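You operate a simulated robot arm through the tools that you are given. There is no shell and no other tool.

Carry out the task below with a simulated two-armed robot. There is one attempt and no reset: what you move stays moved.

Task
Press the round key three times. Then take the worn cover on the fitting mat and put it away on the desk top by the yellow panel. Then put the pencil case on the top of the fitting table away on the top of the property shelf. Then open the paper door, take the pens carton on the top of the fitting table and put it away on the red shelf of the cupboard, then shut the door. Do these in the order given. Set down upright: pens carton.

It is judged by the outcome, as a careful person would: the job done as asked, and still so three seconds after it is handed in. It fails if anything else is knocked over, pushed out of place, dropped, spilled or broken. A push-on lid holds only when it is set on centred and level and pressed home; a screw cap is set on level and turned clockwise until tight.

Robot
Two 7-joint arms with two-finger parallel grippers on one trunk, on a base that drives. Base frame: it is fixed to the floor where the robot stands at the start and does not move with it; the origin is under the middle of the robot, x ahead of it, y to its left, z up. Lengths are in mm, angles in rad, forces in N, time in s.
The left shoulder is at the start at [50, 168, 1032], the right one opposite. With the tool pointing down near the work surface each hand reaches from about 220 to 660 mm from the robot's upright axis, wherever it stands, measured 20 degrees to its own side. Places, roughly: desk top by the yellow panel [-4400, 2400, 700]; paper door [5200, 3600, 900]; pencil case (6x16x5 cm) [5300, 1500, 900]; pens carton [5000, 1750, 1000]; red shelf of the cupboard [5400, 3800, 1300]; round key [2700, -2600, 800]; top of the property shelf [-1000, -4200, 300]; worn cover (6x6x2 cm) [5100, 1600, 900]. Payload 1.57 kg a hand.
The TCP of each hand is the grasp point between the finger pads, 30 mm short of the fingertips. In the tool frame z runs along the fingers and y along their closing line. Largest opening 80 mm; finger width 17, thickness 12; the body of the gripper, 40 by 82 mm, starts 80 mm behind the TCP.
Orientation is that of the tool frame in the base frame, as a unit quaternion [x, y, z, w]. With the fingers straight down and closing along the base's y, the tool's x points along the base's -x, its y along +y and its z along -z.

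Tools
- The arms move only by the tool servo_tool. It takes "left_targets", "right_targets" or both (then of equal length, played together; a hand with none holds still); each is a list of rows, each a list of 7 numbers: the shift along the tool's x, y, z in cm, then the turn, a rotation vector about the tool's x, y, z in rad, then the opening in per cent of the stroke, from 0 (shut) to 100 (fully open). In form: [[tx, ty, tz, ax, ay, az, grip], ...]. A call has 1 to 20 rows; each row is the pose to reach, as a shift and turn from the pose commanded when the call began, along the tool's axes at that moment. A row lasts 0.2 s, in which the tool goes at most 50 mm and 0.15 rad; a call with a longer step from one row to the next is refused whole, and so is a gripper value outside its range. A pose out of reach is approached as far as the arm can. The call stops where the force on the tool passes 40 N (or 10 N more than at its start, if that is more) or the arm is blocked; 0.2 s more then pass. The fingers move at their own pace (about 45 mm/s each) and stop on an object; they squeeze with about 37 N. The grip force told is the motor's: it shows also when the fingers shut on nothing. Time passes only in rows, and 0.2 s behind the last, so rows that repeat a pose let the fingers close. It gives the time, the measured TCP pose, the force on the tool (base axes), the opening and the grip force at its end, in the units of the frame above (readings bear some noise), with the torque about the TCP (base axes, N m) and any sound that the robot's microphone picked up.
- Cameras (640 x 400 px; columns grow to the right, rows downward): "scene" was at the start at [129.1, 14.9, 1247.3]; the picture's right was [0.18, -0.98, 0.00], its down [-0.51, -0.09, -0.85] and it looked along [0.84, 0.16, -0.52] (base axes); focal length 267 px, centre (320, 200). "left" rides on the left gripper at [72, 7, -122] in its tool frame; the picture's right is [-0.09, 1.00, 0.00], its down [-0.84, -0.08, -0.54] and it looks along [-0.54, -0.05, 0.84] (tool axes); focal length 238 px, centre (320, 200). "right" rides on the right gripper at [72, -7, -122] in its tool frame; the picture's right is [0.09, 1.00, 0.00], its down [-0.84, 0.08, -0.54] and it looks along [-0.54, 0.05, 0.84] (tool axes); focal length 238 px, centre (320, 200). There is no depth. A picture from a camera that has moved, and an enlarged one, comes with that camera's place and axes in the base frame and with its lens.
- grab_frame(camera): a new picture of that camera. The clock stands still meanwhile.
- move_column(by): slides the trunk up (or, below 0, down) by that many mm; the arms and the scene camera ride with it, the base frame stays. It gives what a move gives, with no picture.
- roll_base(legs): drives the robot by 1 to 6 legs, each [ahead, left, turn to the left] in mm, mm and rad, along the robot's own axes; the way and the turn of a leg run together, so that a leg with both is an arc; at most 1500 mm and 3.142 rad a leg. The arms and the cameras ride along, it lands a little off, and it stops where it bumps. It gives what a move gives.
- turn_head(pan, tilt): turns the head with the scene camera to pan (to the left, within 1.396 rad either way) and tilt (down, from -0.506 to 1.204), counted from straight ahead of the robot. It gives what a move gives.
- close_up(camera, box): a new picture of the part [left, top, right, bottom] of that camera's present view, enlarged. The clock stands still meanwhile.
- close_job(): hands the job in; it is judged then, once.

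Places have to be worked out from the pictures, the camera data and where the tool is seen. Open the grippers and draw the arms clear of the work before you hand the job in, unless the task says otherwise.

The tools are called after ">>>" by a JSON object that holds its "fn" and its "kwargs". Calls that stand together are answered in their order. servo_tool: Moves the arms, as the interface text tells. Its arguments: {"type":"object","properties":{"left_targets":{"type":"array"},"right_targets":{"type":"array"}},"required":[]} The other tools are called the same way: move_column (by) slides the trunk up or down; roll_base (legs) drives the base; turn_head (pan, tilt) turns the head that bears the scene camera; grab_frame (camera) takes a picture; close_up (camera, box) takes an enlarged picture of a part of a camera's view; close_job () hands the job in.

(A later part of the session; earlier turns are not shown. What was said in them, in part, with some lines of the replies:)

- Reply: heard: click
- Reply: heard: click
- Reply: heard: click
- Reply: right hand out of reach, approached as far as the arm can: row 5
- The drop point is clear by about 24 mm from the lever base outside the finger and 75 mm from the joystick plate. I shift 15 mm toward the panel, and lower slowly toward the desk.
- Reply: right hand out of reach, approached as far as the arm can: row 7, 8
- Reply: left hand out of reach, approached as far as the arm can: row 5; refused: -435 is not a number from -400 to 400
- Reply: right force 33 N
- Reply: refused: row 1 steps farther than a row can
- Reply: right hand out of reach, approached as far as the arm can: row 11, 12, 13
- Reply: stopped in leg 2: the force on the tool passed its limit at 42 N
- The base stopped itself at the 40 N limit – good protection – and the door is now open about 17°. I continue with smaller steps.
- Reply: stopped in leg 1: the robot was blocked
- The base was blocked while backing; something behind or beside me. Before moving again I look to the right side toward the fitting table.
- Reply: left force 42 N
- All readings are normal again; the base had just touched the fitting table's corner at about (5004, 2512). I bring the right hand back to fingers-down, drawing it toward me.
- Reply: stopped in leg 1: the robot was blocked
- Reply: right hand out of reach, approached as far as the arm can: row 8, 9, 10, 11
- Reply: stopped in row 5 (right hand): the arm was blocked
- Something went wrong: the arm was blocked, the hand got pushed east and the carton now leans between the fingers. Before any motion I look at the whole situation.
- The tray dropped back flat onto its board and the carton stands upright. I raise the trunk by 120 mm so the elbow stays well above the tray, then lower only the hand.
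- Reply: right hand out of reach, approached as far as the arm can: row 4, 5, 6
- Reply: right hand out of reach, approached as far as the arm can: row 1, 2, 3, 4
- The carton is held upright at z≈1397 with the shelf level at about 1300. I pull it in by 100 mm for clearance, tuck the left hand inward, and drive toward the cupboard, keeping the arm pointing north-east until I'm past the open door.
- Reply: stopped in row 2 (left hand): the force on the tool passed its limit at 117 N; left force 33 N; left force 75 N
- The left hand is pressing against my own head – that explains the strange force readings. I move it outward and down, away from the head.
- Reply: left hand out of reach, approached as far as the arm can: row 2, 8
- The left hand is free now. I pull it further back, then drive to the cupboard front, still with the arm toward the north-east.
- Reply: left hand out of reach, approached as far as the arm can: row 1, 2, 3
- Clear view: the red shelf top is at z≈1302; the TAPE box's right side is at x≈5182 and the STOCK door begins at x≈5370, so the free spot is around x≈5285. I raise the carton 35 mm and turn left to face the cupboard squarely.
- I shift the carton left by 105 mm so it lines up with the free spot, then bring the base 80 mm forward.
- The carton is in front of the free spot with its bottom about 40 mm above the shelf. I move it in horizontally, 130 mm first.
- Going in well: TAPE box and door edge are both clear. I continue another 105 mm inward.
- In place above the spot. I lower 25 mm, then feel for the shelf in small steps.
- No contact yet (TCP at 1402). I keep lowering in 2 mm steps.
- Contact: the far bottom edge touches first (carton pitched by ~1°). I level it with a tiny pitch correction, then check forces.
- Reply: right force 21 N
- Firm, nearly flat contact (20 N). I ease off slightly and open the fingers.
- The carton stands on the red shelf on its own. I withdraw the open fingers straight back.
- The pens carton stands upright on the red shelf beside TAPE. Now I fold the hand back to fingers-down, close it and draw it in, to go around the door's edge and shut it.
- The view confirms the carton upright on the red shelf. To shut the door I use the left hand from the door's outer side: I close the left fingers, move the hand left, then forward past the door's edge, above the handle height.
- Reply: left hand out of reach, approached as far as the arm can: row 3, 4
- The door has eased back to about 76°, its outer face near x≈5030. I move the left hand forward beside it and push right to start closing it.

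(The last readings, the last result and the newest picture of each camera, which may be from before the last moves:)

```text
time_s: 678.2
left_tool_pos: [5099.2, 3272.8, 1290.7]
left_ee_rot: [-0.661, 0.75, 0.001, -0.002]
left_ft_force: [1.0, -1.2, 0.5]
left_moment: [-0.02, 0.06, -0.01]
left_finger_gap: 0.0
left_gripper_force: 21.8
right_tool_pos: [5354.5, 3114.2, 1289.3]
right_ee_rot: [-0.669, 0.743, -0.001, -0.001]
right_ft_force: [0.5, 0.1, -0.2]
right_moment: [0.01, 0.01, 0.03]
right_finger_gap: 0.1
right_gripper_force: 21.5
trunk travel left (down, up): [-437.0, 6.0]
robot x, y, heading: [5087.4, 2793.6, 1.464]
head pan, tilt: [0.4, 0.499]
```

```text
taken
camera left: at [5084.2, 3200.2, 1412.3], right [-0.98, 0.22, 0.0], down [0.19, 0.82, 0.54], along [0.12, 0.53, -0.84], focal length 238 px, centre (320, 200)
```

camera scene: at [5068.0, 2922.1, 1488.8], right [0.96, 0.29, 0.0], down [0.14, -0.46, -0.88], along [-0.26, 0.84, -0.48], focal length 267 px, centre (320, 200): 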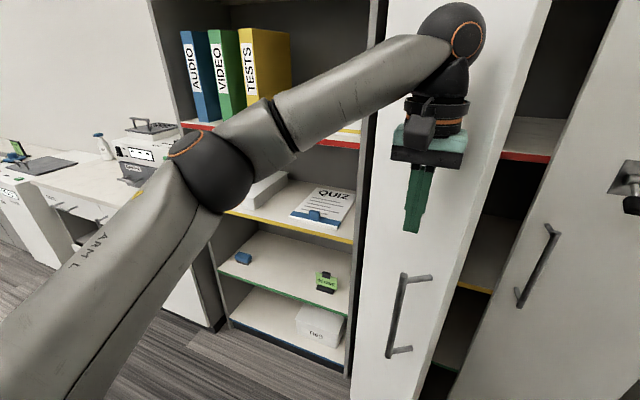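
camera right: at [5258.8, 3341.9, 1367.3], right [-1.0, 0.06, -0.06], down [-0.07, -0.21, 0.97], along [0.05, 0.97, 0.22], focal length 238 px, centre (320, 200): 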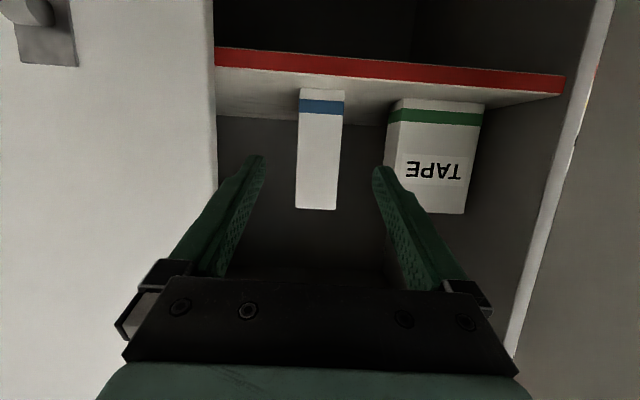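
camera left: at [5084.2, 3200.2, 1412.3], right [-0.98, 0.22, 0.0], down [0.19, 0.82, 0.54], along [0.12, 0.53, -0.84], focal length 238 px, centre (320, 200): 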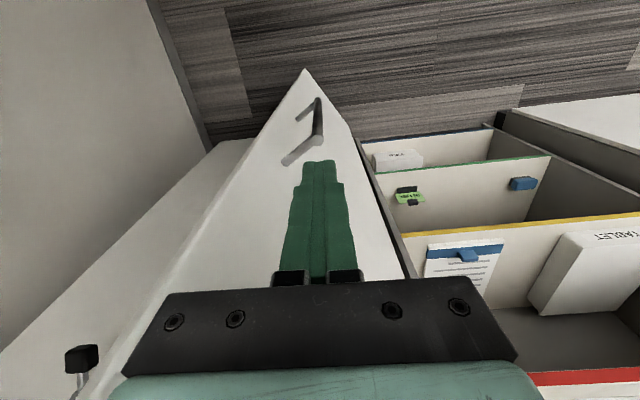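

The door follows (about 55°). I continue along the arc with the left hand.

>>> {"fn": "servo_tool", "kwargs": {"left_targets": [[-2, -2.7, 0, 0, 0, 0, 0], [-4, -5.4, 0, 0, 0, 0, 0], [-5.9, -8.1, 0, 0, 0, 0, 0], [-8.5, -10.2, 0, 0, 0, 0, 0], [-11.2, -12.3, 0, 0, 0, 0, 0]]}}

>>> {"fn": "grab_frame", "kwargs": {"camera": "scene"}}

>>> {"fn": "grab_frame", "kwargs": {"camera": "left"}}

```text
time_s: 679.4
left_tool_pos: [5181.1, 3297.3, 1287.9]
left_ee_rot: [-0.66, 0.751, 0.002, -0.001]
left_ft_force: [0.2, 0.7, 0.2]
left_moment: [0.0, 0.01, 0.02]
left_finger_gap: 0.0
left_gripper_force: 21.2
left hand out of reach, approached as far as the arm can: row 3, 4, 5
right_tool_pos: [5355.4, 3114.6, 1289.0]
right_ee_rot: [-0.67, 0.743, -0.002, -0.001]
right_ft_force: [1.0, -0.9, 0.5]
right_moment: [-0.05, -0.01, -0.02]
right_finger_gap: 0.3
right_gripper_force: 21.5
trunk travel left (down, up): [-437.0, 6.0]
robot x, y, heading: [5088.9, 2796.7, 1.467]
head pan, tilt: [0.4, 0.499]
```

```text
taken
camera scene: at [5066.6, 2921.9, 1488.8], right [0.96, 0.29, 0.0], down [0.14, -0.46, -0.88], along [-0.26, 0.84, -0.48], focal length 267 px, centre (320, 200)
```

scene: 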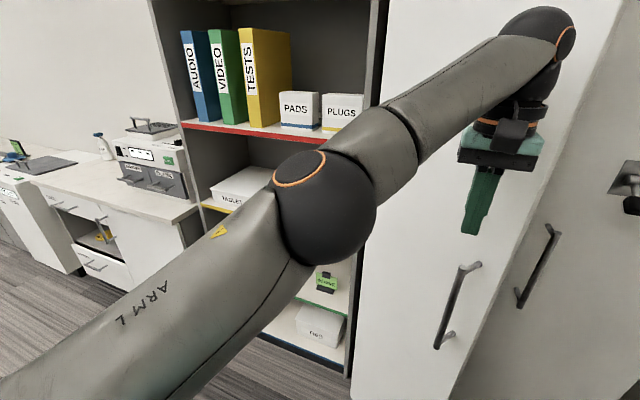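

```text
taken
camera left: at [5165.6, 3224.6, 1409.2], right [-0.98, 0.22, 0.0], down [0.19, 0.82, 0.54], along [0.12, 0.53, -0.84], focal length 238 px, centre (320, 200)
```

left: 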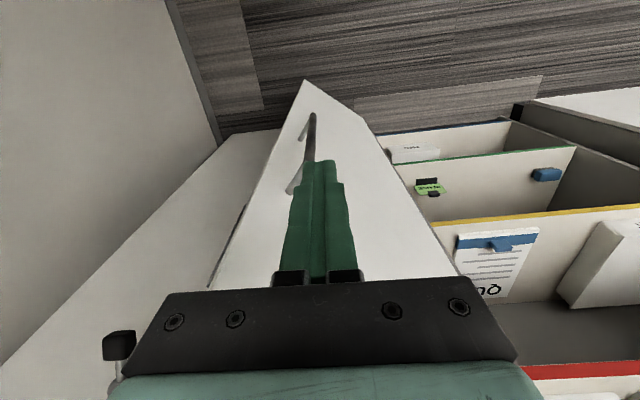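

The arm is at its limit; the door is about 45° open. I continue the push with the base, along the door's arc.

>>> {"fn": "roll_base", "kwargs": {"legs": [[44, -41, 0], [59, -39, 0]]}}

>>> {"fn": "grab_frame", "kwargs": {"camera": "scene"}}

>>> {"fn": "grab_frame", "kwargs": {"camera": "left"}}

```text
time_s: 681.1
left_tool_pos: [5272.0, 3392.3, 1287.4]
left_ee_rot: [-0.66, 0.751, 0.001, -0.003]
left_ft_force: [-0.8, 0.7, -0.1]
left_moment: [-0.03, 0.0, 0.01]
left_finger_gap: 0.2
left_gripper_force: 21.5
right_tool_pos: [5445.4, 3208.6, 1289.7]
right_ee_rot: [-0.669, 0.743, -0.002, 0.0]
right_ft_force: [-0.6, 0.0, 0.4]
right_moment: [0.0, 0.04, 0.0]
right_finger_gap: 0.0
right_gripper_force: 21.4
trunk travel left (down, up): [-437.0, 6.0]
robot x, y, heading: [5178.9, 2889.5, 1.472]
head pan, tilt: [0.4, 0.499]
```

```text
taken
camera scene: at [5157.3, 3017.3, 1488.7], right [0.96, 0.29, 0.0], down [0.14, -0.46, -0.88], along [-0.26, 0.84, -0.48], focal length 267 px, centre (320, 200)
```

scene: 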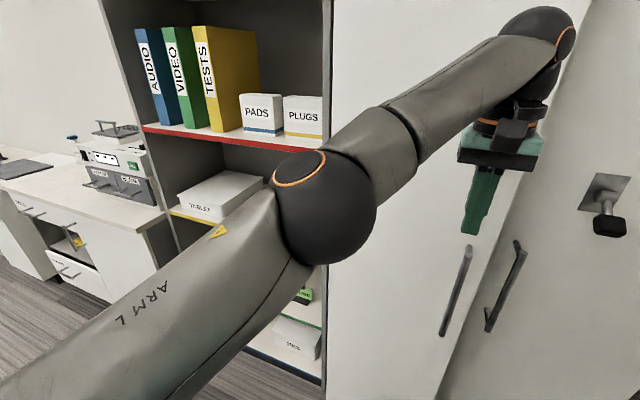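

```text
taken
camera left: at [5256.4, 3319.9, 1408.8], right [-0.98, 0.22, 0.0], down [0.19, 0.82, 0.54], along [0.12, 0.53, -0.84], focal length 238 px, centre (320, 200)
```

left: 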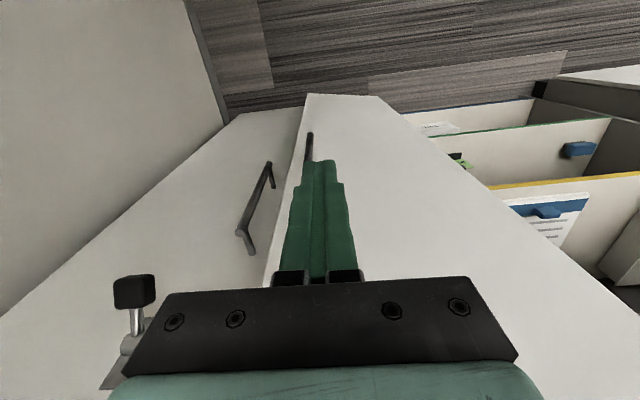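

About 20–25° left. I keep pushing forward in short moves.

>>> {"fn": "roll_base", "kwargs": {"legs": [[55, -12, 0]]}}

>>> {"fn": "roll_base", "kwargs": {"legs": [[35, -4, 0]]}}

>>> {"fn": "grab_frame", "kwargs": {"camera": "scene"}}

>>> {"fn": "grab_frame", "kwargs": {"camera": "left"}}

```text
time_s: 682.0
left_tool_pos: [5288.9, 3444.4, 1287.0]
left_ee_rot: [-0.66, 0.751, 0.001, -0.003]
left_ft_force: [-0.5, 0.1, -1.7]
left_moment: [-0.04, 0.0, -0.02]
left_finger_gap: 0.0
left_gripper_force: 21.5
right_tool_pos: [5462.6, 3263.3, 1289.6]
right_ee_rot: [-0.67, 0.743, -0.002, 0.0]
right_ft_force: [-1.1, 0.2, -1.0]
right_moment: [-0.06, 0.01, -0.01]
right_finger_gap: 0.0
right_gripper_force: 21.1
trunk travel left (down, up): [-437.0, 6.0]
robot x, y, heading: [5197.0, 2946.0, 1.468]
head pan, tilt: [0.4, 0.499]
```

```text
time_s: 682.9
left_tool_pos: [5297.2, 3480.2, 1288.2]
left_ee_rot: [-0.662, 0.75, 0.0, -0.002]
left_ft_force: [1.3, 0.2, -0.5]
left_moment: [-0.08, 0.03, -0.03]
left_finger_gap: 0.0
left_gripper_force: 21.6
right_tool_pos: [5468.9, 3297.3, 1290.3]
right_ee_rot: [-0.671, 0.742, -0.002, -0.001]
right_ft_force: [0.7, 1.0, -0.6]
right_moment: [-0.02, 0.02, 0.0]
right_finger_gap: 0.0
right_gripper_force: 20.8
trunk travel left (down, up): [-437.0, 6.0]
robot x, y, heading: [5202.2, 2979.5, 1.469]
head pan, tilt: [0.4, 0.499]
```

```text
taken
camera scene: at [5181.7, 3104.9, 1488.7], right [0.96, 0.29, 0.0], down [0.14, -0.46, -0.88], along [-0.26, 0.84, -0.48], focal length 267 px, centre (320, 200)
```

scene: 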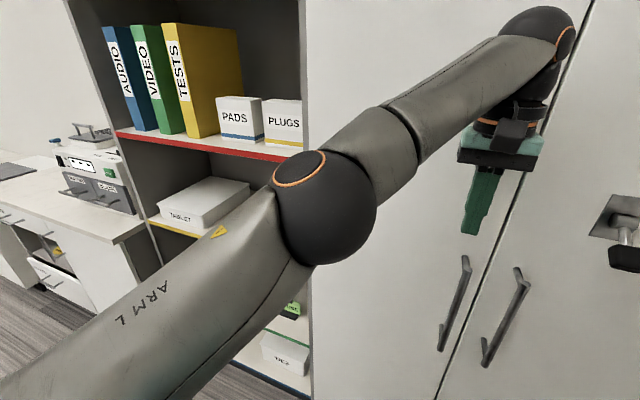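

```text
taken
camera left: at [5280.2, 3407.7, 1408.8], right [-0.98, 0.22, 0.0], down [0.18, 0.82, 0.54], along [0.12, 0.53, -0.84], focal length 238 px, centre (320, 200)
```

left: 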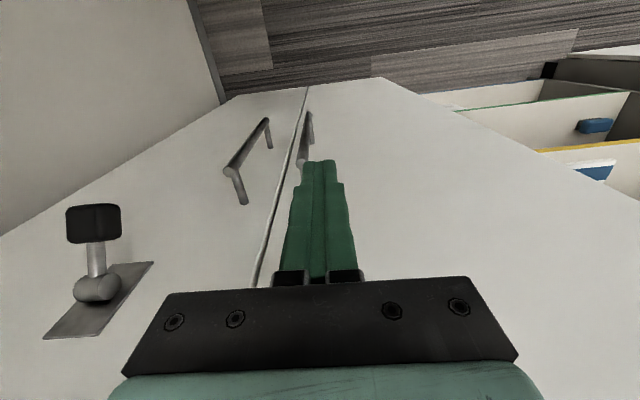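

The door is nearly shut. I push forward in small moves until it stops against the cupboard.

>>> {"fn": "roll_base", "kwargs": {"legs": [[20, 0, 0]]}}

>>> {"fn": "roll_base", "kwargs": {"legs": [[15, 0, 0]]}}

>>> {"fn": "grab_frame", "kwargs": {"camera": "left"}}

>>> {"fn": "grab_frame", "kwargs": {"camera": "scene"}}

```text
time_s: 683.7
left_tool_pos: [5298.3, 3498.3, 1288.5]
left_ee_rot: [-0.662, 0.75, 0.001, -0.002]
left_ft_force: [0.4, 1.1, 0.5]
left_moment: [-0.02, 0.0, -0.02]
left_finger_gap: 0.0
left_gripper_force: 20.6
right_tool_pos: [5471.3, 3315.7, 1290.2]
right_ee_rot: [-0.67, 0.742, -0.001, 0.0]
right_ft_force: [0.5, 0.3, -0.7]
right_moment: [-0.05, 0.0, 0.01]
right_finger_gap: 0.0
right_gripper_force: 21.2
trunk travel left (down, up): [-437.0, 6.0]
robot x, y, heading: [5202.3, 2997.8, 1.466]
head pan, tilt: [0.4, 0.499]
```

```text
time_s: 684.5
left_tool_pos: [5299.3, 3510.9, 1289.1]
left_ee_rot: [-0.661, 0.751, 0.0, -0.001]
left_ft_force: [-0.7, 0.3, 0.2]
left_moment: [-0.02, -0.01, 0.0]
left_finger_gap: 0.0
left_gripper_force: 21.4
right_tool_pos: [5472.1, 3330.6, 1291.4]
right_ee_rot: [-0.67, 0.742, -0.002, 0.0]
right_ft_force: [0.4, -0.6, -0.4]
right_moment: [0.02, 0.0, 0.03]
right_finger_gap: 0.0
right_gripper_force: 21.8
trunk travel left (down, up): [-437.0, 6.0]
robot x, y, heading: [5207.4, 3010.3, 1.467]
head pan, tilt: [0.4, 0.499]
```

```text
taken
camera left: at [5283.2, 3440.2, 1409.5], right [-0.98, 0.22, 0.0], down [0.18, 0.82, 0.54], along [0.12, 0.53, -0.84], focal length 238 px, centre (320, 200)
```

left: 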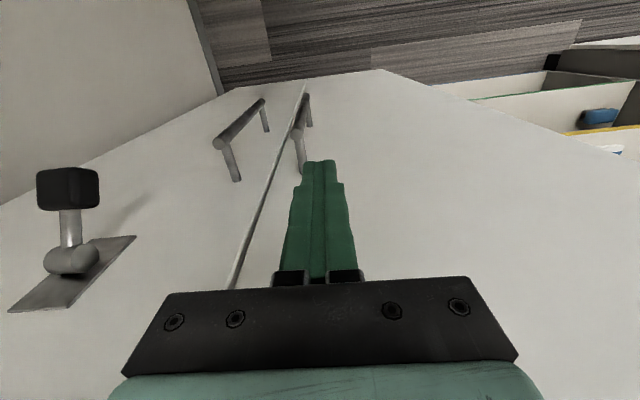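

```text
taken
camera scene: at [5184.9, 3137.5, 1488.8], right [0.96, 0.29, 0.0], down [0.14, -0.46, -0.88], along [-0.26, 0.84, -0.48], focal length 267 px, centre (320, 200)
```

scene: 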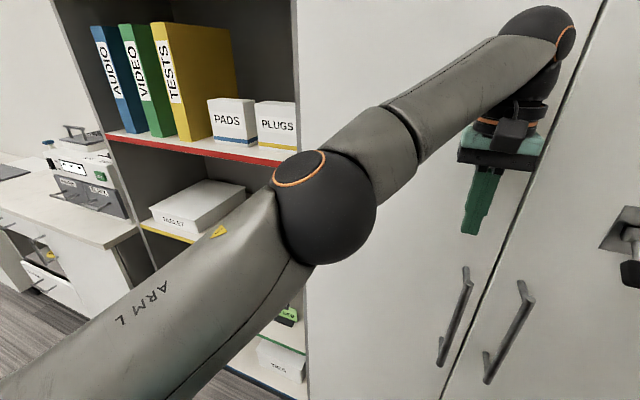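

>>> {"fn": "roll_base", "kwargs": {"legs": [[15, 0, 0]]}}

>>> {"fn": "roll_base", "kwargs": {"legs": [[15, 0, 0]]}}

>>> {"fn": "grab_frame", "kwargs": {"camera": "left"}}

```text
time_s: 685.4
left_tool_pos: [5301.3, 3524.7, 1288.7]
left_ee_rot: [-0.661, 0.75, 0.0, -0.005]
left_ft_force: [-0.8, -0.6, 0.2]
left_moment: [0.1, -0.05, 0.03]
left_finger_gap: 0.0
left_gripper_force: 21.7
right_tool_pos: [5473.9, 3345.6, 1289.8]
right_ee_rot: [-0.671, 0.742, 0.0, 0.0]
right_ft_force: [0.2, 0.7, -0.3]
right_moment: [0.0, -0.04, 0.0]
right_finger_gap: 0.1
right_gripper_force: 21.3
trunk travel left (down, up): [-437.0, 6.0]
robot x, y, heading: [5206.0, 3028.9, 1.461]
head pan, tilt: [0.4, 0.499]
stopped in leg 1: the force on the tool passed its limit at 52 N (the readings are from after the stop); the commanded pose is now the measured one
```

```text
time_s: 686.2
left_tool_pos: [5300.3, 3524.0, 1289.4]
left_ee_rot: [-0.661, 0.751, -0.002, -0.012]
left_ft_force: [-8.9, -20.0, -0.8]
left_moment: [2.18, -1.08, 0.6]
left_finger_gap: 0.0
left_gripper_force: 21.2
right_tool_pos: [5473.2, 3351.2, 1292.1]
right_ee_rot: [-0.671, 0.742, 0.0, 0.001]
right_ft_force: [-0.6, -0.3, -0.1]
right_moment: [0.02, 0.0, -0.02]
right_finger_gap: 0.0
right_gripper_force: 20.9
trunk travel left (down, up): [-437.0, 6.0]
robot x, y, heading: [5211.7, 3034.3, 1.469]
head pan, tilt: [0.4, 0.499]
stopped in leg 1: the robot was blocked; the commanded pose is now the measured one
```

```text
taken
camera left: at [5285.7, 3454.0, 1412.8], right [-0.98, 0.22, 0.01], down [0.19, 0.83, 0.52], along [0.1, 0.51, -0.85], focal length 238 px, centre (320, 200)
```

left: 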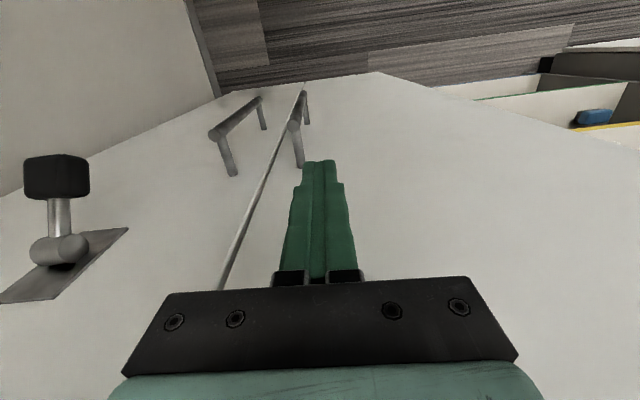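

Blocked with 52 N: the door is pressed home. I back off and check that it stays shut.

>>> {"fn": "roll_base", "kwargs": {"legs": [[-150, 0, 0]]}}

>>> {"fn": "servo_tool", "kwargs": {"left_targets": [[3, 3, 0, 0, 0, 0, 40], [6, 6, 0, 0, 0, 0, 80], [9, 9, 0, 0, 0, 0, 100], [12, 12, 0, 0, 0, 0, 100], [15, 15, 0, 0, 0, 0, 100], [18, 18, 0, 0, 0, 0, 100]]}}

>>> {"fn": "turn_head", "kwargs": {"pan": 0.2, "tilt": 0.3}}

>>> {"fn": "grab_frame", "kwargs": {"camera": "scene"}}

```text
time_s: 687.6
left_tool_pos: [5288.2, 3379.0, 1288.6]
left_ee_rot: [-0.659, 0.752, -0.002, -0.013]
left_ft_force: [0.6, 0.3, 0.1]
left_moment: [0.03, 0.02, -0.02]
left_finger_gap: 0.0
left_gripper_force: 21.3
right_tool_pos: [5459.7, 3204.6, 1291.4]
right_ee_rot: [-0.668, 0.744, -0.001, 0.0]
right_ft_force: [-0.7, 0.7, -0.5]
right_moment: [0.06, -0.01, 0.03]
right_finger_gap: 0.1
right_gripper_force: 21.8
trunk travel left (down, up): [-437.0, 6.0]
robot x, y, heading: [5194.0, 2887.2, 1.461]
head pan, tilt: [0.4, 0.499]
```

```text
time_s: 689.0
left_tool_pos: [5086.0, 3226.9, 1294.9]
left_ee_rot: [-0.659, 0.752, -0.002, -0.013]
left_ft_force: [1.2, -0.2, -0.8]
left_moment: [0.01, -0.03, -0.02]
left_finger_gap: 80.1
left_gripper_force: 0.0
right_tool_pos: [5460.1, 3203.4, 1290.5]
right_ee_rot: [-0.669, 0.743, -0.001, 0.0]
right_ft_force: [0.2, -0.7, -0.8]
right_moment: [0.01, -0.01, -0.01]
right_finger_gap: 0.0
right_gripper_force: 21.2
trunk travel left (down, up): [-437.0, 6.0]
robot x, y, heading: [5193.5, 2886.7, 1.465]
head pan, tilt: [0.4, 0.499]
```

```text
time_s: 689.7
left_tool_pos: [5089.1, 3228.6, 1294.8]
left_ee_rot: [-0.66, 0.752, -0.002, -0.013]
left_ft_force: [0.2, -0.2, -0.6]
left_moment: [0.0, 0.0, 0.01]
left_finger_gap: 80.1
left_gripper_force: 0.0
right_tool_pos: [5459.9, 3205.2, 1289.7]
right_ee_rot: [-0.669, 0.744, -0.001, -0.001]
right_ft_force: [-0.1, -1.0, -0.6]
right_moment: [0.05, -0.04, -0.01]
right_finger_gap: 0.0
right_gripper_force: 20.9
trunk travel left (down, up): [-437.0, 6.0]
robot x, y, heading: [5191.8, 2885.0, 1.466]
head pan, tilt: [0.201, 0.3]
```

```text
taken
camera scene: at [5189.6, 3018.0, 1507.1], right [1.0, 0.1, 0.0], down [0.03, -0.29, -0.96], along [-0.09, 0.95, -0.3], focal length 267 px, centre (320, 200)
```

scene: 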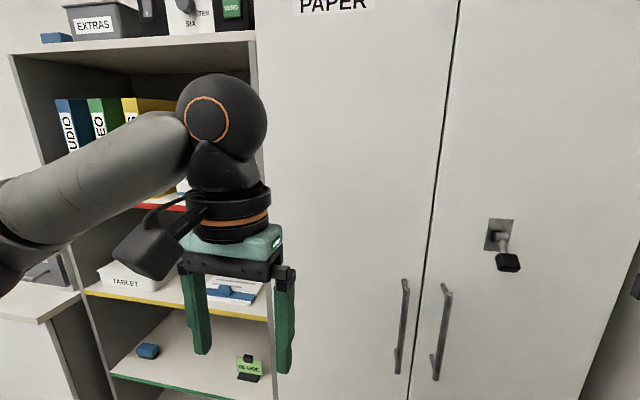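

The PAPER door is shut flush. Before handing in, I drive back to the fitting table to check the blue tray that my elbow had touched.

>>> {"fn": "roll_base", "kwargs": {"legs": [[0, 800, 0], [-1330, 0, 0], [0, 0, -1.466]]}}

>>> {"fn": "servo_tool", "kwargs": {"right_targets": [[4, -2, -2, 0, 0, 0, 60], [6, -5, -4, 0, 0, 0, 100], [6, -8, -6, 0, 0, 0, 100]]}}

>>> {"fn": "turn_head", "kwargs": {"pan": 0.0, "tilt": 0.7}}

>>> {"fn": "grab_frame", "kwargs": {"camera": "scene"}}

```text
time_s: 706.8
left_tool_pos: [4592.7, 1792.8, 1296.0]
left_ee_rot: [0.009, 1.0, 0.007, -0.012]
left_ft_force: [0.0, 0.2, 0.7]
left_moment: [-0.03, -0.01, -0.03]
left_finger_gap: 80.2
left_gripper_force: 0.0
right_tool_pos: [4611.7, 1419.6, 1290.6]
right_ee_rot: [-0.004, 1.0, 0.0, -0.001]
right_ft_force: [-0.4, 0.0, -0.7]
right_moment: [-0.01, 0.01, 0.0]
right_finger_gap: 0.2
right_gripper_force: 21.1
trunk travel left (down, up): [-437.0, 6.0]
robot x, y, heading: [4261.8, 1647.8, 0.011]
head pan, tilt: [0.201, 0.3]
```

```text
time_s: 707.6
left_tool_pos: [4592.6, 1793.4, 1295.0]
left_ee_rot: [0.009, 1.0, 0.007, -0.01]
left_ft_force: [0.0, -1.5, 0.4]
left_moment: [-0.01, 0.0, -0.01]
left_finger_gap: 80.0
left_gripper_force: 0.1
right_tool_pos: [4551.8, 1338.4, 1350.9]
right_ee_rot: [-0.004, 1.0, 0.001, -0.001]
right_ft_force: [0.6, -0.4, -0.6]
right_moment: [0.02, 0.01, 0.01]
right_finger_gap: 65.8
right_gripper_force: 0.1
trunk travel left (down, up): [-437.0, 6.0]
robot x, y, heading: [4268.3, 1649.6, 0.004]
head pan, tilt: [0.201, 0.3]
```

```text
time_s: 708.5
left_tool_pos: [4592.7, 1792.3, 1294.9]
left_ee_rot: [0.011, 1.0, 0.008, -0.012]
left_ft_force: [0.6, -0.3, -0.8]
left_moment: [0.0, -0.02, -0.03]
left_finger_gap: 79.9
left_gripper_force: 0.2
right_tool_pos: [4552.5, 1340.9, 1350.0]
right_ee_rot: [-0.005, 1.0, 0.0, 0.0]
right_ft_force: [-0.4, -0.3, 0.2]
right_moment: [0.02, 0.01, 0.0]
right_finger_gap: 80.0
right_gripper_force: 0.0
trunk travel left (down, up): [-437.0, 6.0]
robot x, y, heading: [4269.3, 1650.6, 0.005]
head pan, tilt: [0.0, 0.7]
```

```text
taken
camera scene: at [4391.3, 1649.0, 1471.1], right [0.01, -1.0, 0.0], down [-0.64, 0.0, -0.77], along [0.77, 0.01, -0.64], focal length 267 px, centre (320, 200)
```

scene: 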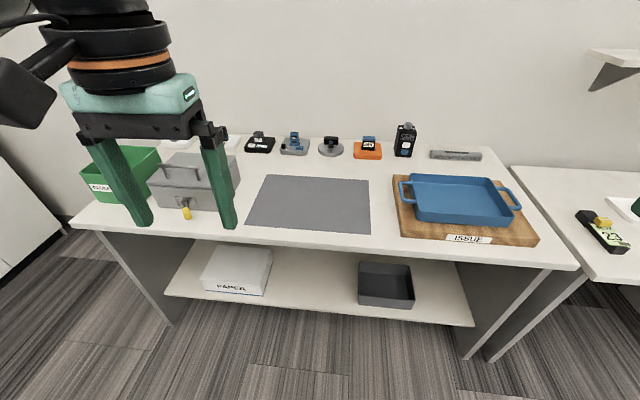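

The tray lies flat on its board. I take close-ups to compare its position with my earlier pictures.

>>> {"fn": "close_up", "kwargs": {"camera": "scene", "box": [380, 150, 560, 260]}}

>>> {"fn": "roll_base", "kwargs": {"legs": [[35, -101, 0]]}}

>>> {"fn": "grab_frame", "kwargs": {"camera": "scene"}}

```text
3.56 times, centred on (470, 205) of scene
camera zoom: at [4391.3, 1649.0, 1471.1], right [0.01, -1.0, 0.0], down [-0.64, 0.0, -0.77], along [0.77, 0.01, -0.64], focal length 948 px, centre (-213, 182)
```

zoom: 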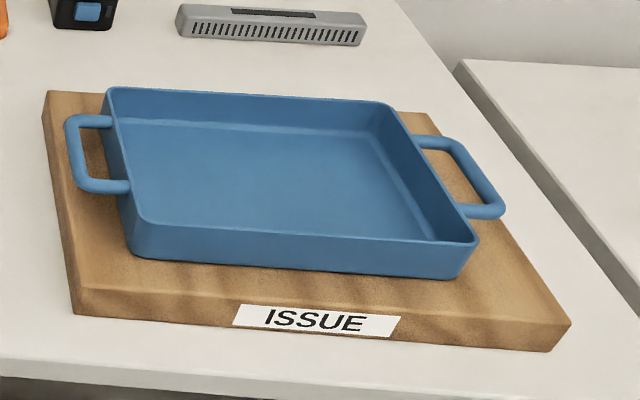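

```text
time_s: 710.0
left_tool_pos: [4628.7, 1694.1, 1294.8]
left_ee_rot: [0.008, 1.0, 0.007, -0.011]
left_ft_force: [-0.4, 0.7, -0.5]
left_moment: [0.0, -0.01, 0.0]
left_finger_gap: 80.3
left_gripper_force: 0.1
right_tool_pos: [4590.1, 1240.7, 1350.0]
right_ee_rot: [-0.005, 1.0, 0.0, 0.0]
right_ft_force: [0.1, -0.4, 0.3]
right_moment: [-0.02, -0.01, -0.02]
right_finger_gap: 79.8
right_gripper_force: 0.0
trunk travel left (down, up): [-437.0, 6.0]
robot x, y, heading: [4302.8, 1550.7, 0.006]
head pan, tilt: [0.0, 0.7]
```

```text
taken
camera scene: at [4426.9, 1550.2, 1471.1], right [0.01, -1.0, 0.0], down [-0.64, -0.01, -0.76], along [0.76, 0.01, -0.64], focal length 267 px, centre (320, 200)
```

scene: 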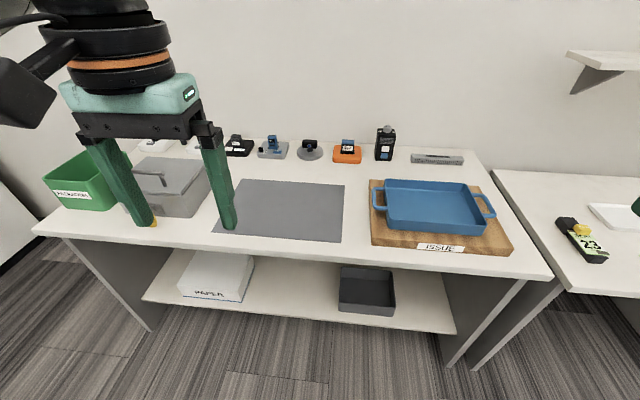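

Viewpoint now nearly equals my very first picture of this table; the tray seems within about 10–15 mm of where it was. I repeat another earlier, closer viewpoint for a finer comparison.

>>> {"fn": "roll_base", "kwargs": {"legs": [[253, 184, -0.002]]}}

>>> {"fn": "move_column", "kwargs": {"by": -117}}

>>> {"fn": "turn_head", "kwargs": {"pan": -0.2, "tilt": 0.8}}

>>> {"fn": "grab_frame", "kwargs": {"camera": "scene"}}

```text
time_s: 712.3
left_tool_pos: [4879.9, 1878.0, 1294.4]
left_ee_rot: [0.012, 1.0, 0.008, -0.012]
left_ft_force: [-0.5, -0.2, -0.5]
left_moment: [0.05, 0.01, 0.01]
left_finger_gap: 79.9
left_gripper_force: 0.0
right_tool_pos: [4837.6, 1424.4, 1350.9]
right_ee_rot: [-0.003, 1.0, 0.0, -0.001]
right_ft_force: [0.0, 0.8, 0.3]
right_moment: [0.02, -0.04, -0.02]
right_finger_gap: 79.9
right_gripper_force: 0.1
trunk travel left (down, up): [-437.0, 6.0]
robot x, y, heading: [4551.9, 1734.3, 0.007]
head pan, tilt: [0.0, 0.7]
```

```text
time_s: 713.7
left_tool_pos: [4879.3, 1876.9, 1178.2]
left_ee_rot: [0.011, 1.0, 0.008, -0.011]
left_ft_force: [-0.8, 0.2, 1.0]
left_moment: [-0.03, -0.01, 0.0]
left_finger_gap: 80.2
left_gripper_force: 0.0
right_tool_pos: [4838.1, 1424.1, 1232.6]
right_ee_rot: [-0.002, 1.0, 0.0, -0.001]
right_ft_force: [0.1, -1.2, -0.3]
right_moment: [0.0, -0.01, 0.0]
right_finger_gap: 79.7
right_gripper_force: 0.1
trunk travel left (down, up): [-320.0, 123.0]
robot x, y, heading: [4549.6, 1734.3, 0.005]
head pan, tilt: [0.0, 0.7]
```

```text
time_s: 714.5
left_tool_pos: [4878.4, 1877.8, 1179.6]
left_ee_rot: [0.011, 1.0, 0.007, -0.011]
left_ft_force: [0.2, 0.4, 0.5]
left_moment: [0.01, -0.03, 0.0]
left_finger_gap: 79.9
left_gripper_force: 0.1
right_tool_pos: [4836.4, 1425.0, 1234.1]
right_ee_rot: [-0.002, 1.0, 0.0, -0.001]
right_ft_force: [0.4, 0.9, -0.9]
right_moment: [0.02, -0.03, 0.02]
right_finger_gap: 80.1
right_gripper_force: 0.1
trunk travel left (down, up): [-320.0, 123.0]
robot x, y, heading: [4550.5, 1736.0, 0.002]
head pan, tilt: [-0.201, 0.799]
```

```text
taken
camera scene: at [4671.1, 1717.9, 1345.9], right [-0.2, -0.98, 0.0], down [-0.7, 0.14, -0.7], along [0.68, -0.14, -0.72], focal length 267 px, centre (320, 200)
```

scene: 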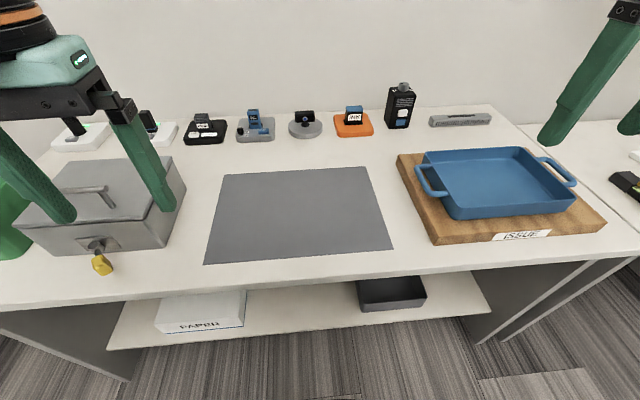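

The tray appears about 12 mm further left (north) than before my elbow touched it. A careful person would slide it back, so I position the right hand, fingers closed, beside its left handle and look closely.

>>> {"fn": "roll_base", "kwargs": {"legs": [[10, -190, 0]]}}

>>> {"fn": "servo_tool", "kwargs": {"right_targets": [[-4, 2, 0, 0, 0, 0, 60], [-8, 4, 0, 0, 0, 0, 30], [-12, 6, 0, 0, 0, 0, 0], [-16, 8, 0, 0, 0, 0, 0], [-20, 10, 0, 0, 0, 0, 0], [-24, 12, 0, 0, 0, 0, 0], [-27, 14, 2, 0, 0, 0, 0], [-27, 16, 5, 0, 0, 0, 0], [-27, 17, 8, 0, 0, 0, 0], [-27, 17, 12, 0, 0, 0, 0]]}}

>>> {"fn": "grab_frame", "kwargs": {"camera": "right"}}

>>> {"fn": "grab_frame", "kwargs": {"camera": "scene"}}

```text
time_s: 716.8
left_tool_pos: [4889.9, 1685.2, 1178.3]
left_ee_rot: [0.011, 1.0, 0.007, -0.011]
left_ft_force: [-0.1, 0.0, -0.9]
left_moment: [0.01, -0.01, 0.01]
left_finger_gap: 79.9
left_gripper_force: 0.1
right_tool_pos: [4848.2, 1232.3, 1233.8]
right_ee_rot: [-0.002, 1.0, 0.001, -0.001]
right_ft_force: [0.4, 0.2, -0.6]
right_moment: [0.02, 0.03, -0.02]
right_finger_gap: 79.8
right_gripper_force: 0.1
trunk travel left (down, up): [-320.0, 123.0]
robot x, y, heading: [4562.6, 1547.8, 0.001]
head pan, tilt: [-0.201, 0.799]
```

```text
time_s: 719.0
left_tool_pos: [4889.0, 1684.6, 1178.4]
left_ee_rot: [0.013, 1.0, 0.007, -0.011]
left_ft_force: [0.1, -0.6, -1.0]
left_moment: [0.03, -0.01, 0.01]
left_finger_gap: 80.1
left_gripper_force: 0.1
right_tool_pos: [5117.4, 1403.7, 1113.3]
right_ee_rot: [-0.002, 1.0, -0.001, 0.0]
right_ft_force: [-1.2, 0.3, -0.5]
right_moment: [0.0, 0.04, -0.01]
right_finger_gap: 0.0
right_gripper_force: 21.4
trunk travel left (down, up): [-320.0, 123.0]
robot x, y, heading: [4562.4, 1544.0, -0.0]
head pan, tilt: [-0.201, 0.799]
```

```text
taken
camera right: at [5045.4, 1396.1, 1234.6], right [-0.1, 1.0, 0.0], down [0.84, 0.08, 0.54], along [0.54, 0.05, -0.84], focal length 238 px, centre (320, 200)
```

right: 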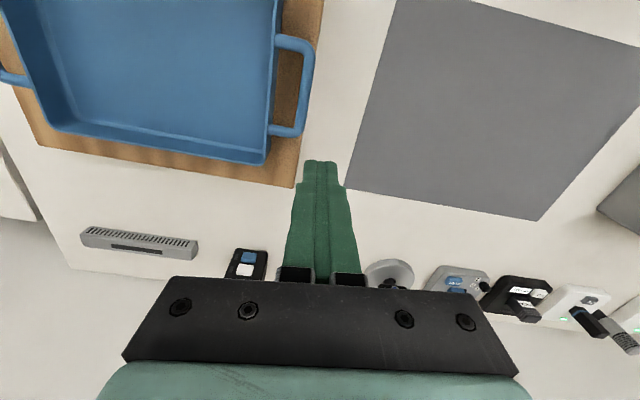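

```text
taken
camera scene: at [4682.0, 1526.1, 1345.8], right [-0.2, -0.98, 0.0], down [-0.7, 0.14, -0.7], along [0.68, -0.14, -0.72], focal length 267 px, centre (320, 200)
```

scene: 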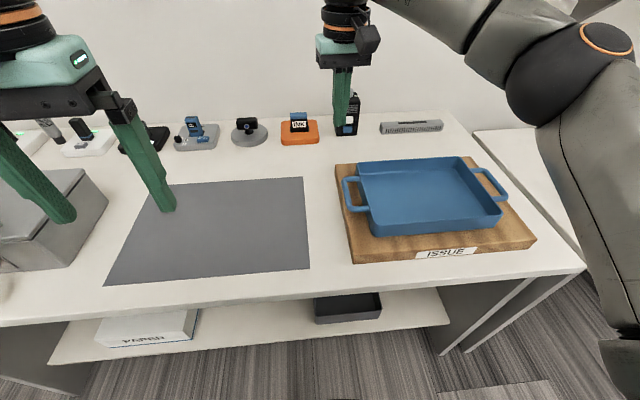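

From the wrist camera, the handle's outer side is at y≈1385 with 6 mm to the board's edge; in my earlier pictures that gap was about 24–27 mm, so the tray moved ~18 mm. I lower the closed fingers beside the handle (outside it) and check.

>>> {"fn": "servo_tool", "kwargs": {"right_targets": [[0.6, 0.4, 4, 0, 0, 0, 0], [1.2, 0.8, 8, 0, 0, 0, 0], [1.7, 1.0, 12, 0, 0, 0, 0], [1.7, 1.0, 15.5, 0, 0, 0, 0], [1.7, 1.0, 15.5, 0, 0, 0, 0]]}}

>>> {"fn": "grab_frame", "kwargs": {"camera": "right"}}

>>> {"fn": "grab_frame", "kwargs": {"camera": "scene"}}

```text
time_s: 720.2
left_tool_pos: [4889.8, 1685.4, 1178.4]
left_ee_rot: [0.011, 1.0, 0.007, -0.011]
left_ft_force: [-1.2, -0.3, -0.3]
left_moment: [-0.01, 0.0, 0.02]
left_finger_gap: 80.2
left_gripper_force: 0.1
right_tool_pos: [5097.2, 1413.5, 957.4]
right_ee_rot: [-0.002, 1.0, 0.0, -0.001]
right_ft_force: [-0.6, 0.0, 0.2]
right_moment: [0.0, 0.0, 0.0]
right_finger_gap: 0.4
right_gripper_force: 21.6
trunk travel left (down, up): [-320.0, 123.0]
robot x, y, heading: [4559.8, 1546.3, 0.003]
head pan, tilt: [-0.201, 0.799]
```

```text
taken
camera right: at [5024.9, 1406.7, 1079.4], right [-0.1, 1.0, 0.0], down [0.84, 0.08, 0.54], along [0.54, 0.05, -0.84], focal length 238 px, centre (320, 200)
```

right: 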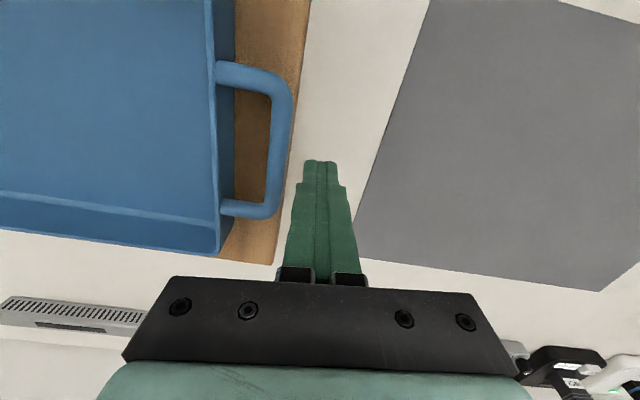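

```text
taken
camera scene: at [4681.6, 1526.7, 1345.8], right [-0.2, -0.98, 0.0], down [-0.7, 0.14, -0.7], along [0.68, -0.14, -0.72], focal length 267 px, centre (320, 200)
```

scene: 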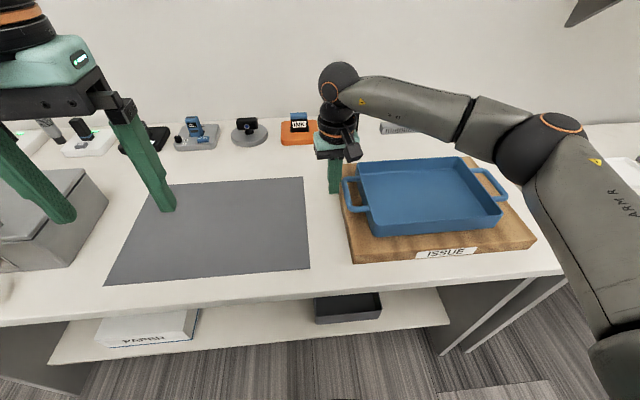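

Clear side view: handle bar from x≈5052 to 5155, outer side at y≈1387. I lower beside it and push gently south in small steps.

>>> {"fn": "servo_tool", "kwargs": {"right_targets": [[-0.7, 0, 2.5, 0, 0, 0, 0], [-0.7, 0, 4.9, 0, 0, 0, 0], [-0.7, -0.8, 4.9, 0, 0, 0, 0], [-0.7, -1.3, 4.9, 0, 0, 0, 0], [-0.7, -1.7, 4.9, 0, 0, 0, 0], [-0.7, -2.1, 4.9, 0, 0, 0, 0], [-0.7, -2.5, 4.9, 0, 0, 0, 0], [-0.7, -2.5, 4.9, 0, 0, 0, 0]]}}

>>> {"fn": "grab_frame", "kwargs": {"camera": "right"}}

>>> {"fn": "grab_frame", "kwargs": {"camera": "scene"}}

```text
time_s: 722.0
left_tool_pos: [4889.8, 1689.0, 1176.6]
left_ee_rot: [0.012, 1.0, 0.006, -0.012]
left_ft_force: [-0.1, -0.8, -0.1]
left_moment: [-0.02, 0.0, 0.01]
left_finger_gap: 79.9
left_gripper_force: 0.1
right_tool_pos: [5106.9, 1396.8, 909.9]
right_ee_rot: [-0.005, 1.0, 0.004, 0.0]
right_ft_force: [2.6, 29.4, -4.7]
right_moment: [0.9, -0.09, -0.2]
right_finger_gap: 0.0
right_gripper_force: 21.0
trunk travel left (down, up): [-320.0, 123.0]
robot x, y, heading: [4562.6, 1541.1, 0.003]
head pan, tilt: [-0.201, 0.799]
```

```text
taken
camera right: at [5034.4, 1387.9, 1030.5], right [-0.1, 0.99, 0.01], down [0.84, 0.08, 0.54], along [0.54, 0.06, -0.84], focal length 238 px, centre (320, 200)
```

right: 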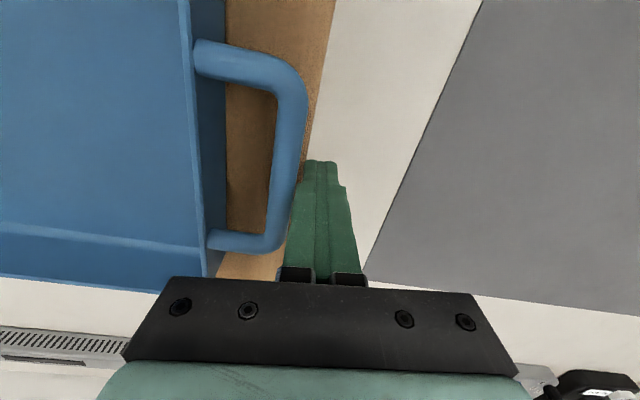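

```text
taken
camera scene: at [4682.3, 1529.9, 1345.8], right [-0.2, -0.98, 0.0], down [-0.7, 0.14, -0.7], along [0.68, -0.14, -0.72], focal length 267 px, centre (320, 200)
```

scene: 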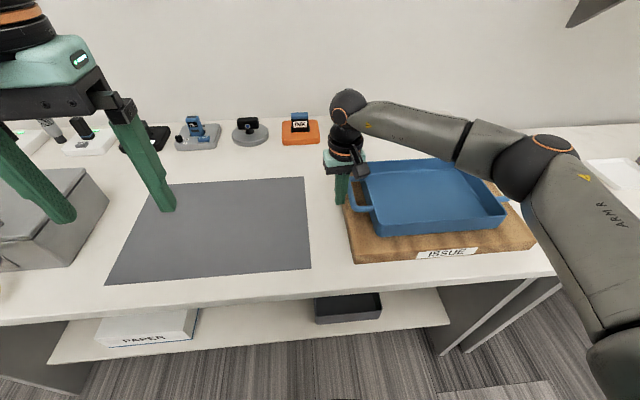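

Resistance of 29 N without movement: the finger tip probably bears on the board's edge rather than only on the handle. I back off, raise 12 mm, and push again on the handle only.

>>> {"fn": "servo_tool", "kwargs": {"right_targets": [[0, 1.2, 0, 0, 0, 0, 0], [0, 1.2, -1.3, 0, 0, 0, 0], [0, 0.4, -1.3, 0, 0, 0, 0], [0, 0, -1.3, 0, 0, 0, 0], [0, -0.3, -1.3, 0, 0, 0, 0], [0, -0.3, -1.3, 0, 0, 0, 0]]}}

>>> {"fn": "grab_frame", "kwargs": {"camera": "right"}}

```text
time_s: 723.4
left_tool_pos: [4890.3, 1685.8, 1178.1]
left_ee_rot: [0.012, 1.0, 0.008, -0.011]
left_ft_force: [-1.4, 0.2, 0.8]
left_moment: [-0.02, 0.0, 0.0]
left_finger_gap: 80.0
left_gripper_force: 0.0
right_tool_pos: [5106.6, 1385.0, 922.6]
right_ee_rot: [-0.002, 1.0, -0.001, -0.001]
right_ft_force: [0.4, -0.1, 0.6]
right_moment: [0.02, 0.02, 0.0]
right_finger_gap: 0.0
right_gripper_force: 21.2
trunk travel left (down, up): [-320.0, 123.0]
robot x, y, heading: [4563.4, 1547.2, -0.003]
head pan, tilt: [-0.201, 0.799]
```

```text
taken
camera right: at [5034.4, 1378.4, 1043.7], right [-0.1, 1.0, 0.0], down [0.84, 0.08, 0.54], along [0.54, 0.05, -0.84], focal length 238 px, centre (320, 200)
```

right: 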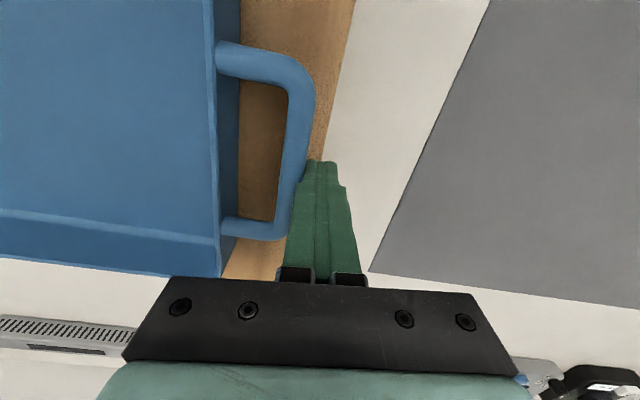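

The handle is now at y≈1374.5 – the tray slid back about 12 mm without effort. I push 6 mm more to restore the original gap of about 24 mm.

>>> {"fn": "servo_tool", "kwargs": {"right_targets": [[0, -0.3, 0, 0, 0, 0, 0], [0, -0.5, 0, 0, 0, 0, 0], [0, -0.7, 0, 0, 0, 0, 0], [0, -0.7, 0, 0, 0, 0, 0]]}}

>>> {"fn": "servo_tool", "kwargs": {"right_targets": [[0, 1.5, 0, 0, 0, 0, 0], [0, 2.5, 0, 0, 0, 0, 0], [0, 2.5, -4, 0, 0, 0, 0], [0, 2.5, -8, 0, 0, 0, 0], [0, 2.5, -12, 0, 0, 0, 0], [0, 2.5, -16, 0, 0, 0, 0], [0, 2.5, -20, 0, 0, 0, 0]]}}

>>> {"fn": "grab_frame", "kwargs": {"camera": "right"}}

>>> {"fn": "grab_frame", "kwargs": {"camera": "scene"}}

```text
time_s: 724.4
left_tool_pos: [4888.9, 1685.0, 1178.3]
left_ee_rot: [0.012, 1.0, 0.007, -0.01]
left_ft_force: [0.0, -0.2, -0.5]
left_moment: [0.01, 0.0, 0.02]
left_finger_gap: 79.9
left_gripper_force: 0.0
right_tool_pos: [5106.9, 1378.8, 923.1]
right_ee_rot: [-0.002, 1.0, 0.001, -0.001]
right_ft_force: [0.2, 1.3, 0.1]
right_moment: [0.02, -0.03, -0.02]
right_finger_gap: 0.0
right_gripper_force: 21.6
trunk travel left (down, up): [-320.0, 123.0]
robot x, y, heading: [4561.9, 1546.4, 0.002]
head pan, tilt: [-0.201, 0.799]
```

```text
time_s: 726.0
left_tool_pos: [4890.2, 1685.7, 1177.9]
left_ee_rot: [0.012, 1.0, 0.007, -0.011]
left_ft_force: [-1.0, 0.0, 0.2]
left_moment: [0.03, 0.01, 0.01]
left_finger_gap: 79.9
left_gripper_force: 0.0
right_tool_pos: [5109.0, 1403.3, 1123.1]
right_ee_rot: [-0.003, 1.0, 0.0, -0.001]
right_ft_force: [-0.7, 0.1, -0.6]
right_moment: [-0.03, 0.01, 0.0]
right_finger_gap: 0.1
right_gripper_force: 21.5
trunk travel left (down, up): [-320.0, 123.0]
robot x, y, heading: [4563.8, 1543.0, -0.002]
head pan, tilt: [-0.201, 0.799]
```

```text
taken
camera right: at [5036.4, 1397.2, 1243.9], right [-0.1, 1.0, 0.0], down [0.84, 0.08, 0.54], along [0.54, 0.05, -0.84], focal length 238 px, centre (320, 200)
```

right: 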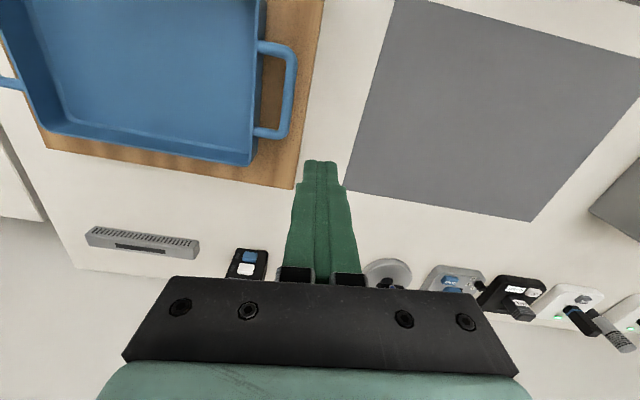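

```text
taken
camera scene: at [4681.3, 1527.0, 1345.8], right [-0.2, -0.98, 0.0], down [-0.7, 0.14, -0.7], along [0.68, -0.14, -0.72], focal length 267 px, centre (320, 200)
```

scene: 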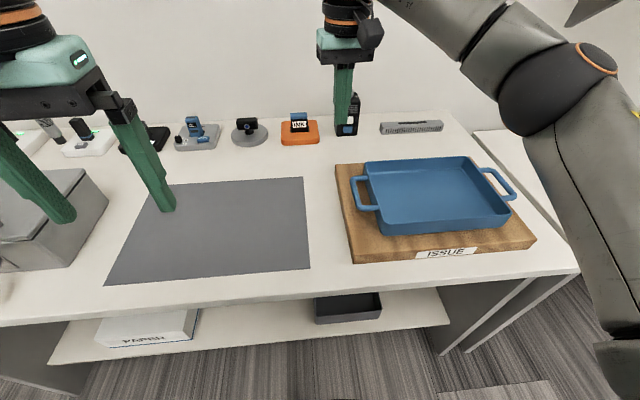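

The tray is back with its original gap (~27 mm) to the board's edge. I draw the arms back, open the grippers, raise the trunk and back away from the table.

>>> {"fn": "servo_tool", "kwargs": {"right_targets": [[4, 0, -2, 0, 0, 0, 30], [8, 0, -4, 0, 0, 0, 60], [12, 0, -6, 0, 0, 0, 100], [16, 0, -6, 0, 0, 0, 100], [20, 0, -6, 0, 0, 0, 100], [24, 0, -6, 0, 0, 0, 100]]}}

>>> {"fn": "move_column", "kwargs": {"by": 110}}

>>> {"fn": "roll_base", "kwargs": {"legs": [[-350, 0, 0]]}}

>>> {"fn": "turn_head", "kwargs": {"pan": 0.0, "tilt": 0.6}}

>>> {"fn": "grab_frame", "kwargs": {"camera": "scene"}}

>>> {"fn": "turn_head", "kwargs": {"pan": 0.9, "tilt": 0.2}}

>>> {"fn": "grab_frame", "kwargs": {"camera": "scene"}}

```text
time_s: 727.4
left_tool_pos: [4889.8, 1686.8, 1178.8]
left_ee_rot: [0.013, 1.0, 0.007, -0.011]
left_ft_force: [0.3, 0.3, -1.2]
left_moment: [0.01, -0.02, 0.01]
left_finger_gap: 80.3
left_gripper_force: 0.0
right_tool_pos: [4867.1, 1404.0, 1183.0]
right_ee_rot: [-0.001, 1.0, 0.0, -0.001]
right_ft_force: [-0.1, 0.7, -0.2]
right_moment: [0.0, 0.01, 0.0]
right_finger_gap: 79.9
right_gripper_force: 0.0
trunk travel left (down, up): [-320.0, 123.0]
robot x, y, heading: [4558.6, 1546.6, 0.003]
head pan, tilt: [-0.201, 0.799]
```

```text
time_s: 728.8
left_tool_pos: [4889.6, 1685.6, 1288.6]
left_ee_rot: [0.012, 1.0, 0.007, -0.012]
left_ft_force: [-0.3, 0.0, -0.4]
left_moment: [0.03, 0.01, 0.0]
left_finger_gap: 80.0
left_gripper_force: 0.1
right_tool_pos: [4868.1, 1404.5, 1291.8]
right_ee_rot: [-0.002, 1.0, 0.0, -0.001]
right_ft_force: [-0.1, -1.3, -0.8]
right_moment: [0.01, 0.0, -0.02]
right_finger_gap: 80.2
right_gripper_force: 0.2
trunk travel left (down, up): [-430.0, 13.0]
robot x, y, heading: [4561.3, 1543.3, 0.005]
head pan, tilt: [-0.201, 0.799]
```

```text
time_s: 731.1
left_tool_pos: [4540.4, 1684.7, 1288.6]
left_ee_rot: [0.012, 1.0, 0.007, -0.011]
left_ft_force: [0.0, 0.4, 0.6]
left_moment: [0.01, -0.02, -0.01]
left_finger_gap: 79.8
left_gripper_force: 0.1
right_tool_pos: [4518.9, 1404.3, 1292.2]
right_ee_rot: [-0.003, 1.0, 0.001, 0.0]
right_ft_force: [-0.3, 0.0, 1.1]
right_moment: [0.02, -0.01, 0.03]
right_finger_gap: 80.4
right_gripper_force: 0.1
trunk travel left (down, up): [-430.0, 13.0]
robot x, y, heading: [4217.4, 1542.0, 0.005]
head pan, tilt: [-0.201, 0.799]
```

```text
time_s: 731.8
left_tool_pos: [4540.3, 1684.9, 1287.4]
left_ee_rot: [0.011, 1.0, 0.007, -0.011]
left_ft_force: [0.3, -0.2, 0.2]
left_moment: [-0.05, -0.02, -0.02]
left_finger_gap: 80.3
left_gripper_force: 0.0
right_tool_pos: [4519.8, 1403.4, 1293.5]
right_ee_rot: [-0.003, 1.0, 0.0, -0.002]
right_ft_force: [0.3, 0.1, -0.4]
right_moment: [-0.01, 0.0, 0.03]
right_finger_gap: 80.0
right_gripper_force: 0.0
trunk travel left (down, up): [-430.0, 13.0]
robot x, y, heading: [4212.0, 1545.0, 0.0]
head pan, tilt: [0.0, 0.6]
```

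```text
taken
camera scene: at [4342.5, 1541.8, 1472.6], right [0.0, -1.0, 0.0], down [-0.57, 0.0, -0.82], along [0.82, 0.0, -0.57], focal length 267 px, centre (320, 200)
```

scene: 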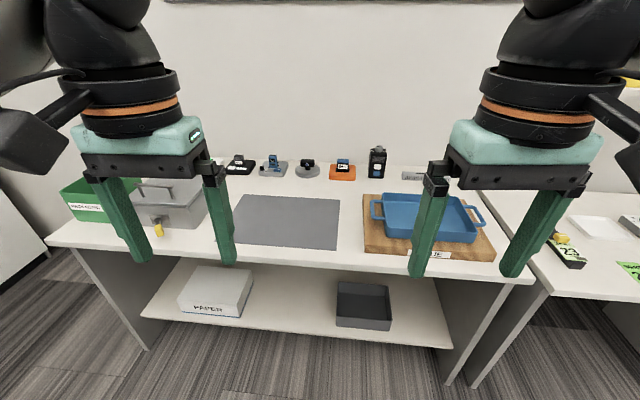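

```text
time_s: 733.0
left_tool_pos: [4540.8, 1685.2, 1288.7]
left_ee_rot: [0.011, 1.0, 0.007, -0.011]
left_ft_force: [-0.3, 0.6, 0.0]
left_moment: [-0.01, 0.03, 0.03]
left_finger_gap: 79.9
left_gripper_force: 0.1
right_tool_pos: [4519.5, 1404.8, 1291.9]
right_ee_rot: [-0.003, 1.0, 0.001, -0.001]
right_ft_force: [-0.5, -0.2, -0.4]
right_moment: [0.0, 0.0, 0.0]
right_finger_gap: 80.1
right_gripper_force: 0.0
trunk travel left (down, up): [-430.0, 13.0]
robot x, y, heading: [4213.1, 1545.8, 0.007]
head pan, tilt: [0.901, 0.201]
```

```text
taken
camera scene: at [4311.7, 1614.8, 1509.4], right [0.79, -0.62, 0.0], down [-0.12, -0.16, -0.98], along [0.61, 0.77, -0.2], focal length 267 px, centre (320, 200)
```

scene: 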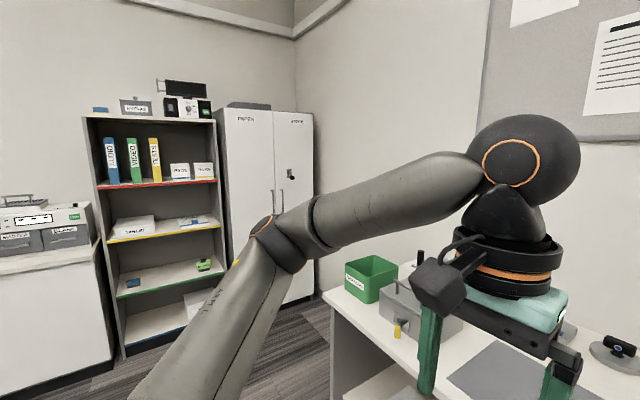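

The door is still shut, the table is in order, both grippers are open and the arms are clear of the work. I hand the job in.

>>> {"fn": "close_job", "kwargs": {}}

```text
The job is handed in.
```

I completed all four parts in the order given and handed the job in. One mishap along the way: my right elbow moved the blue tray on the fitting table, and I slid it back.

| Step | Result |
|---|---|
| **Round key** | Pressed three times. Each press clicked and the ROUNDS display dropped from four bars to one. I took the START key on the ROUNDS box to be the round key, since it sits at the place you gave. |
| **Worn cover** | Lies flat on the desk, about 13 cm from the nearest corner of the yellow panel. It could not go closer because of a lever unit and a joystick plate. |
| **Pencil case** | On top of the property shelf, between the blue LOST box and the green case. |
| **Pens carton** | Standing upright on the red shelf of the cupboard, beside the TAPE box. |
| **Paper door** | Opened, then pressed shut. It was still shut when I last looked from across the room. |

- **Blue tray:** my elbow tipped it while I reached for the carton, and it dropped back onto its board about 18 mm out of place. I slid it back until the gap to the board's edge matched my earlier pictures, to within a few millimetres.
- **Pens carton tipped:** the same slip leaned the carton over between the fingers. I stood it upright again before gripping it.
- **Fitting table bump:** the base touched the table's corner once while backing up. I saw nothing on the table disturbed by that.
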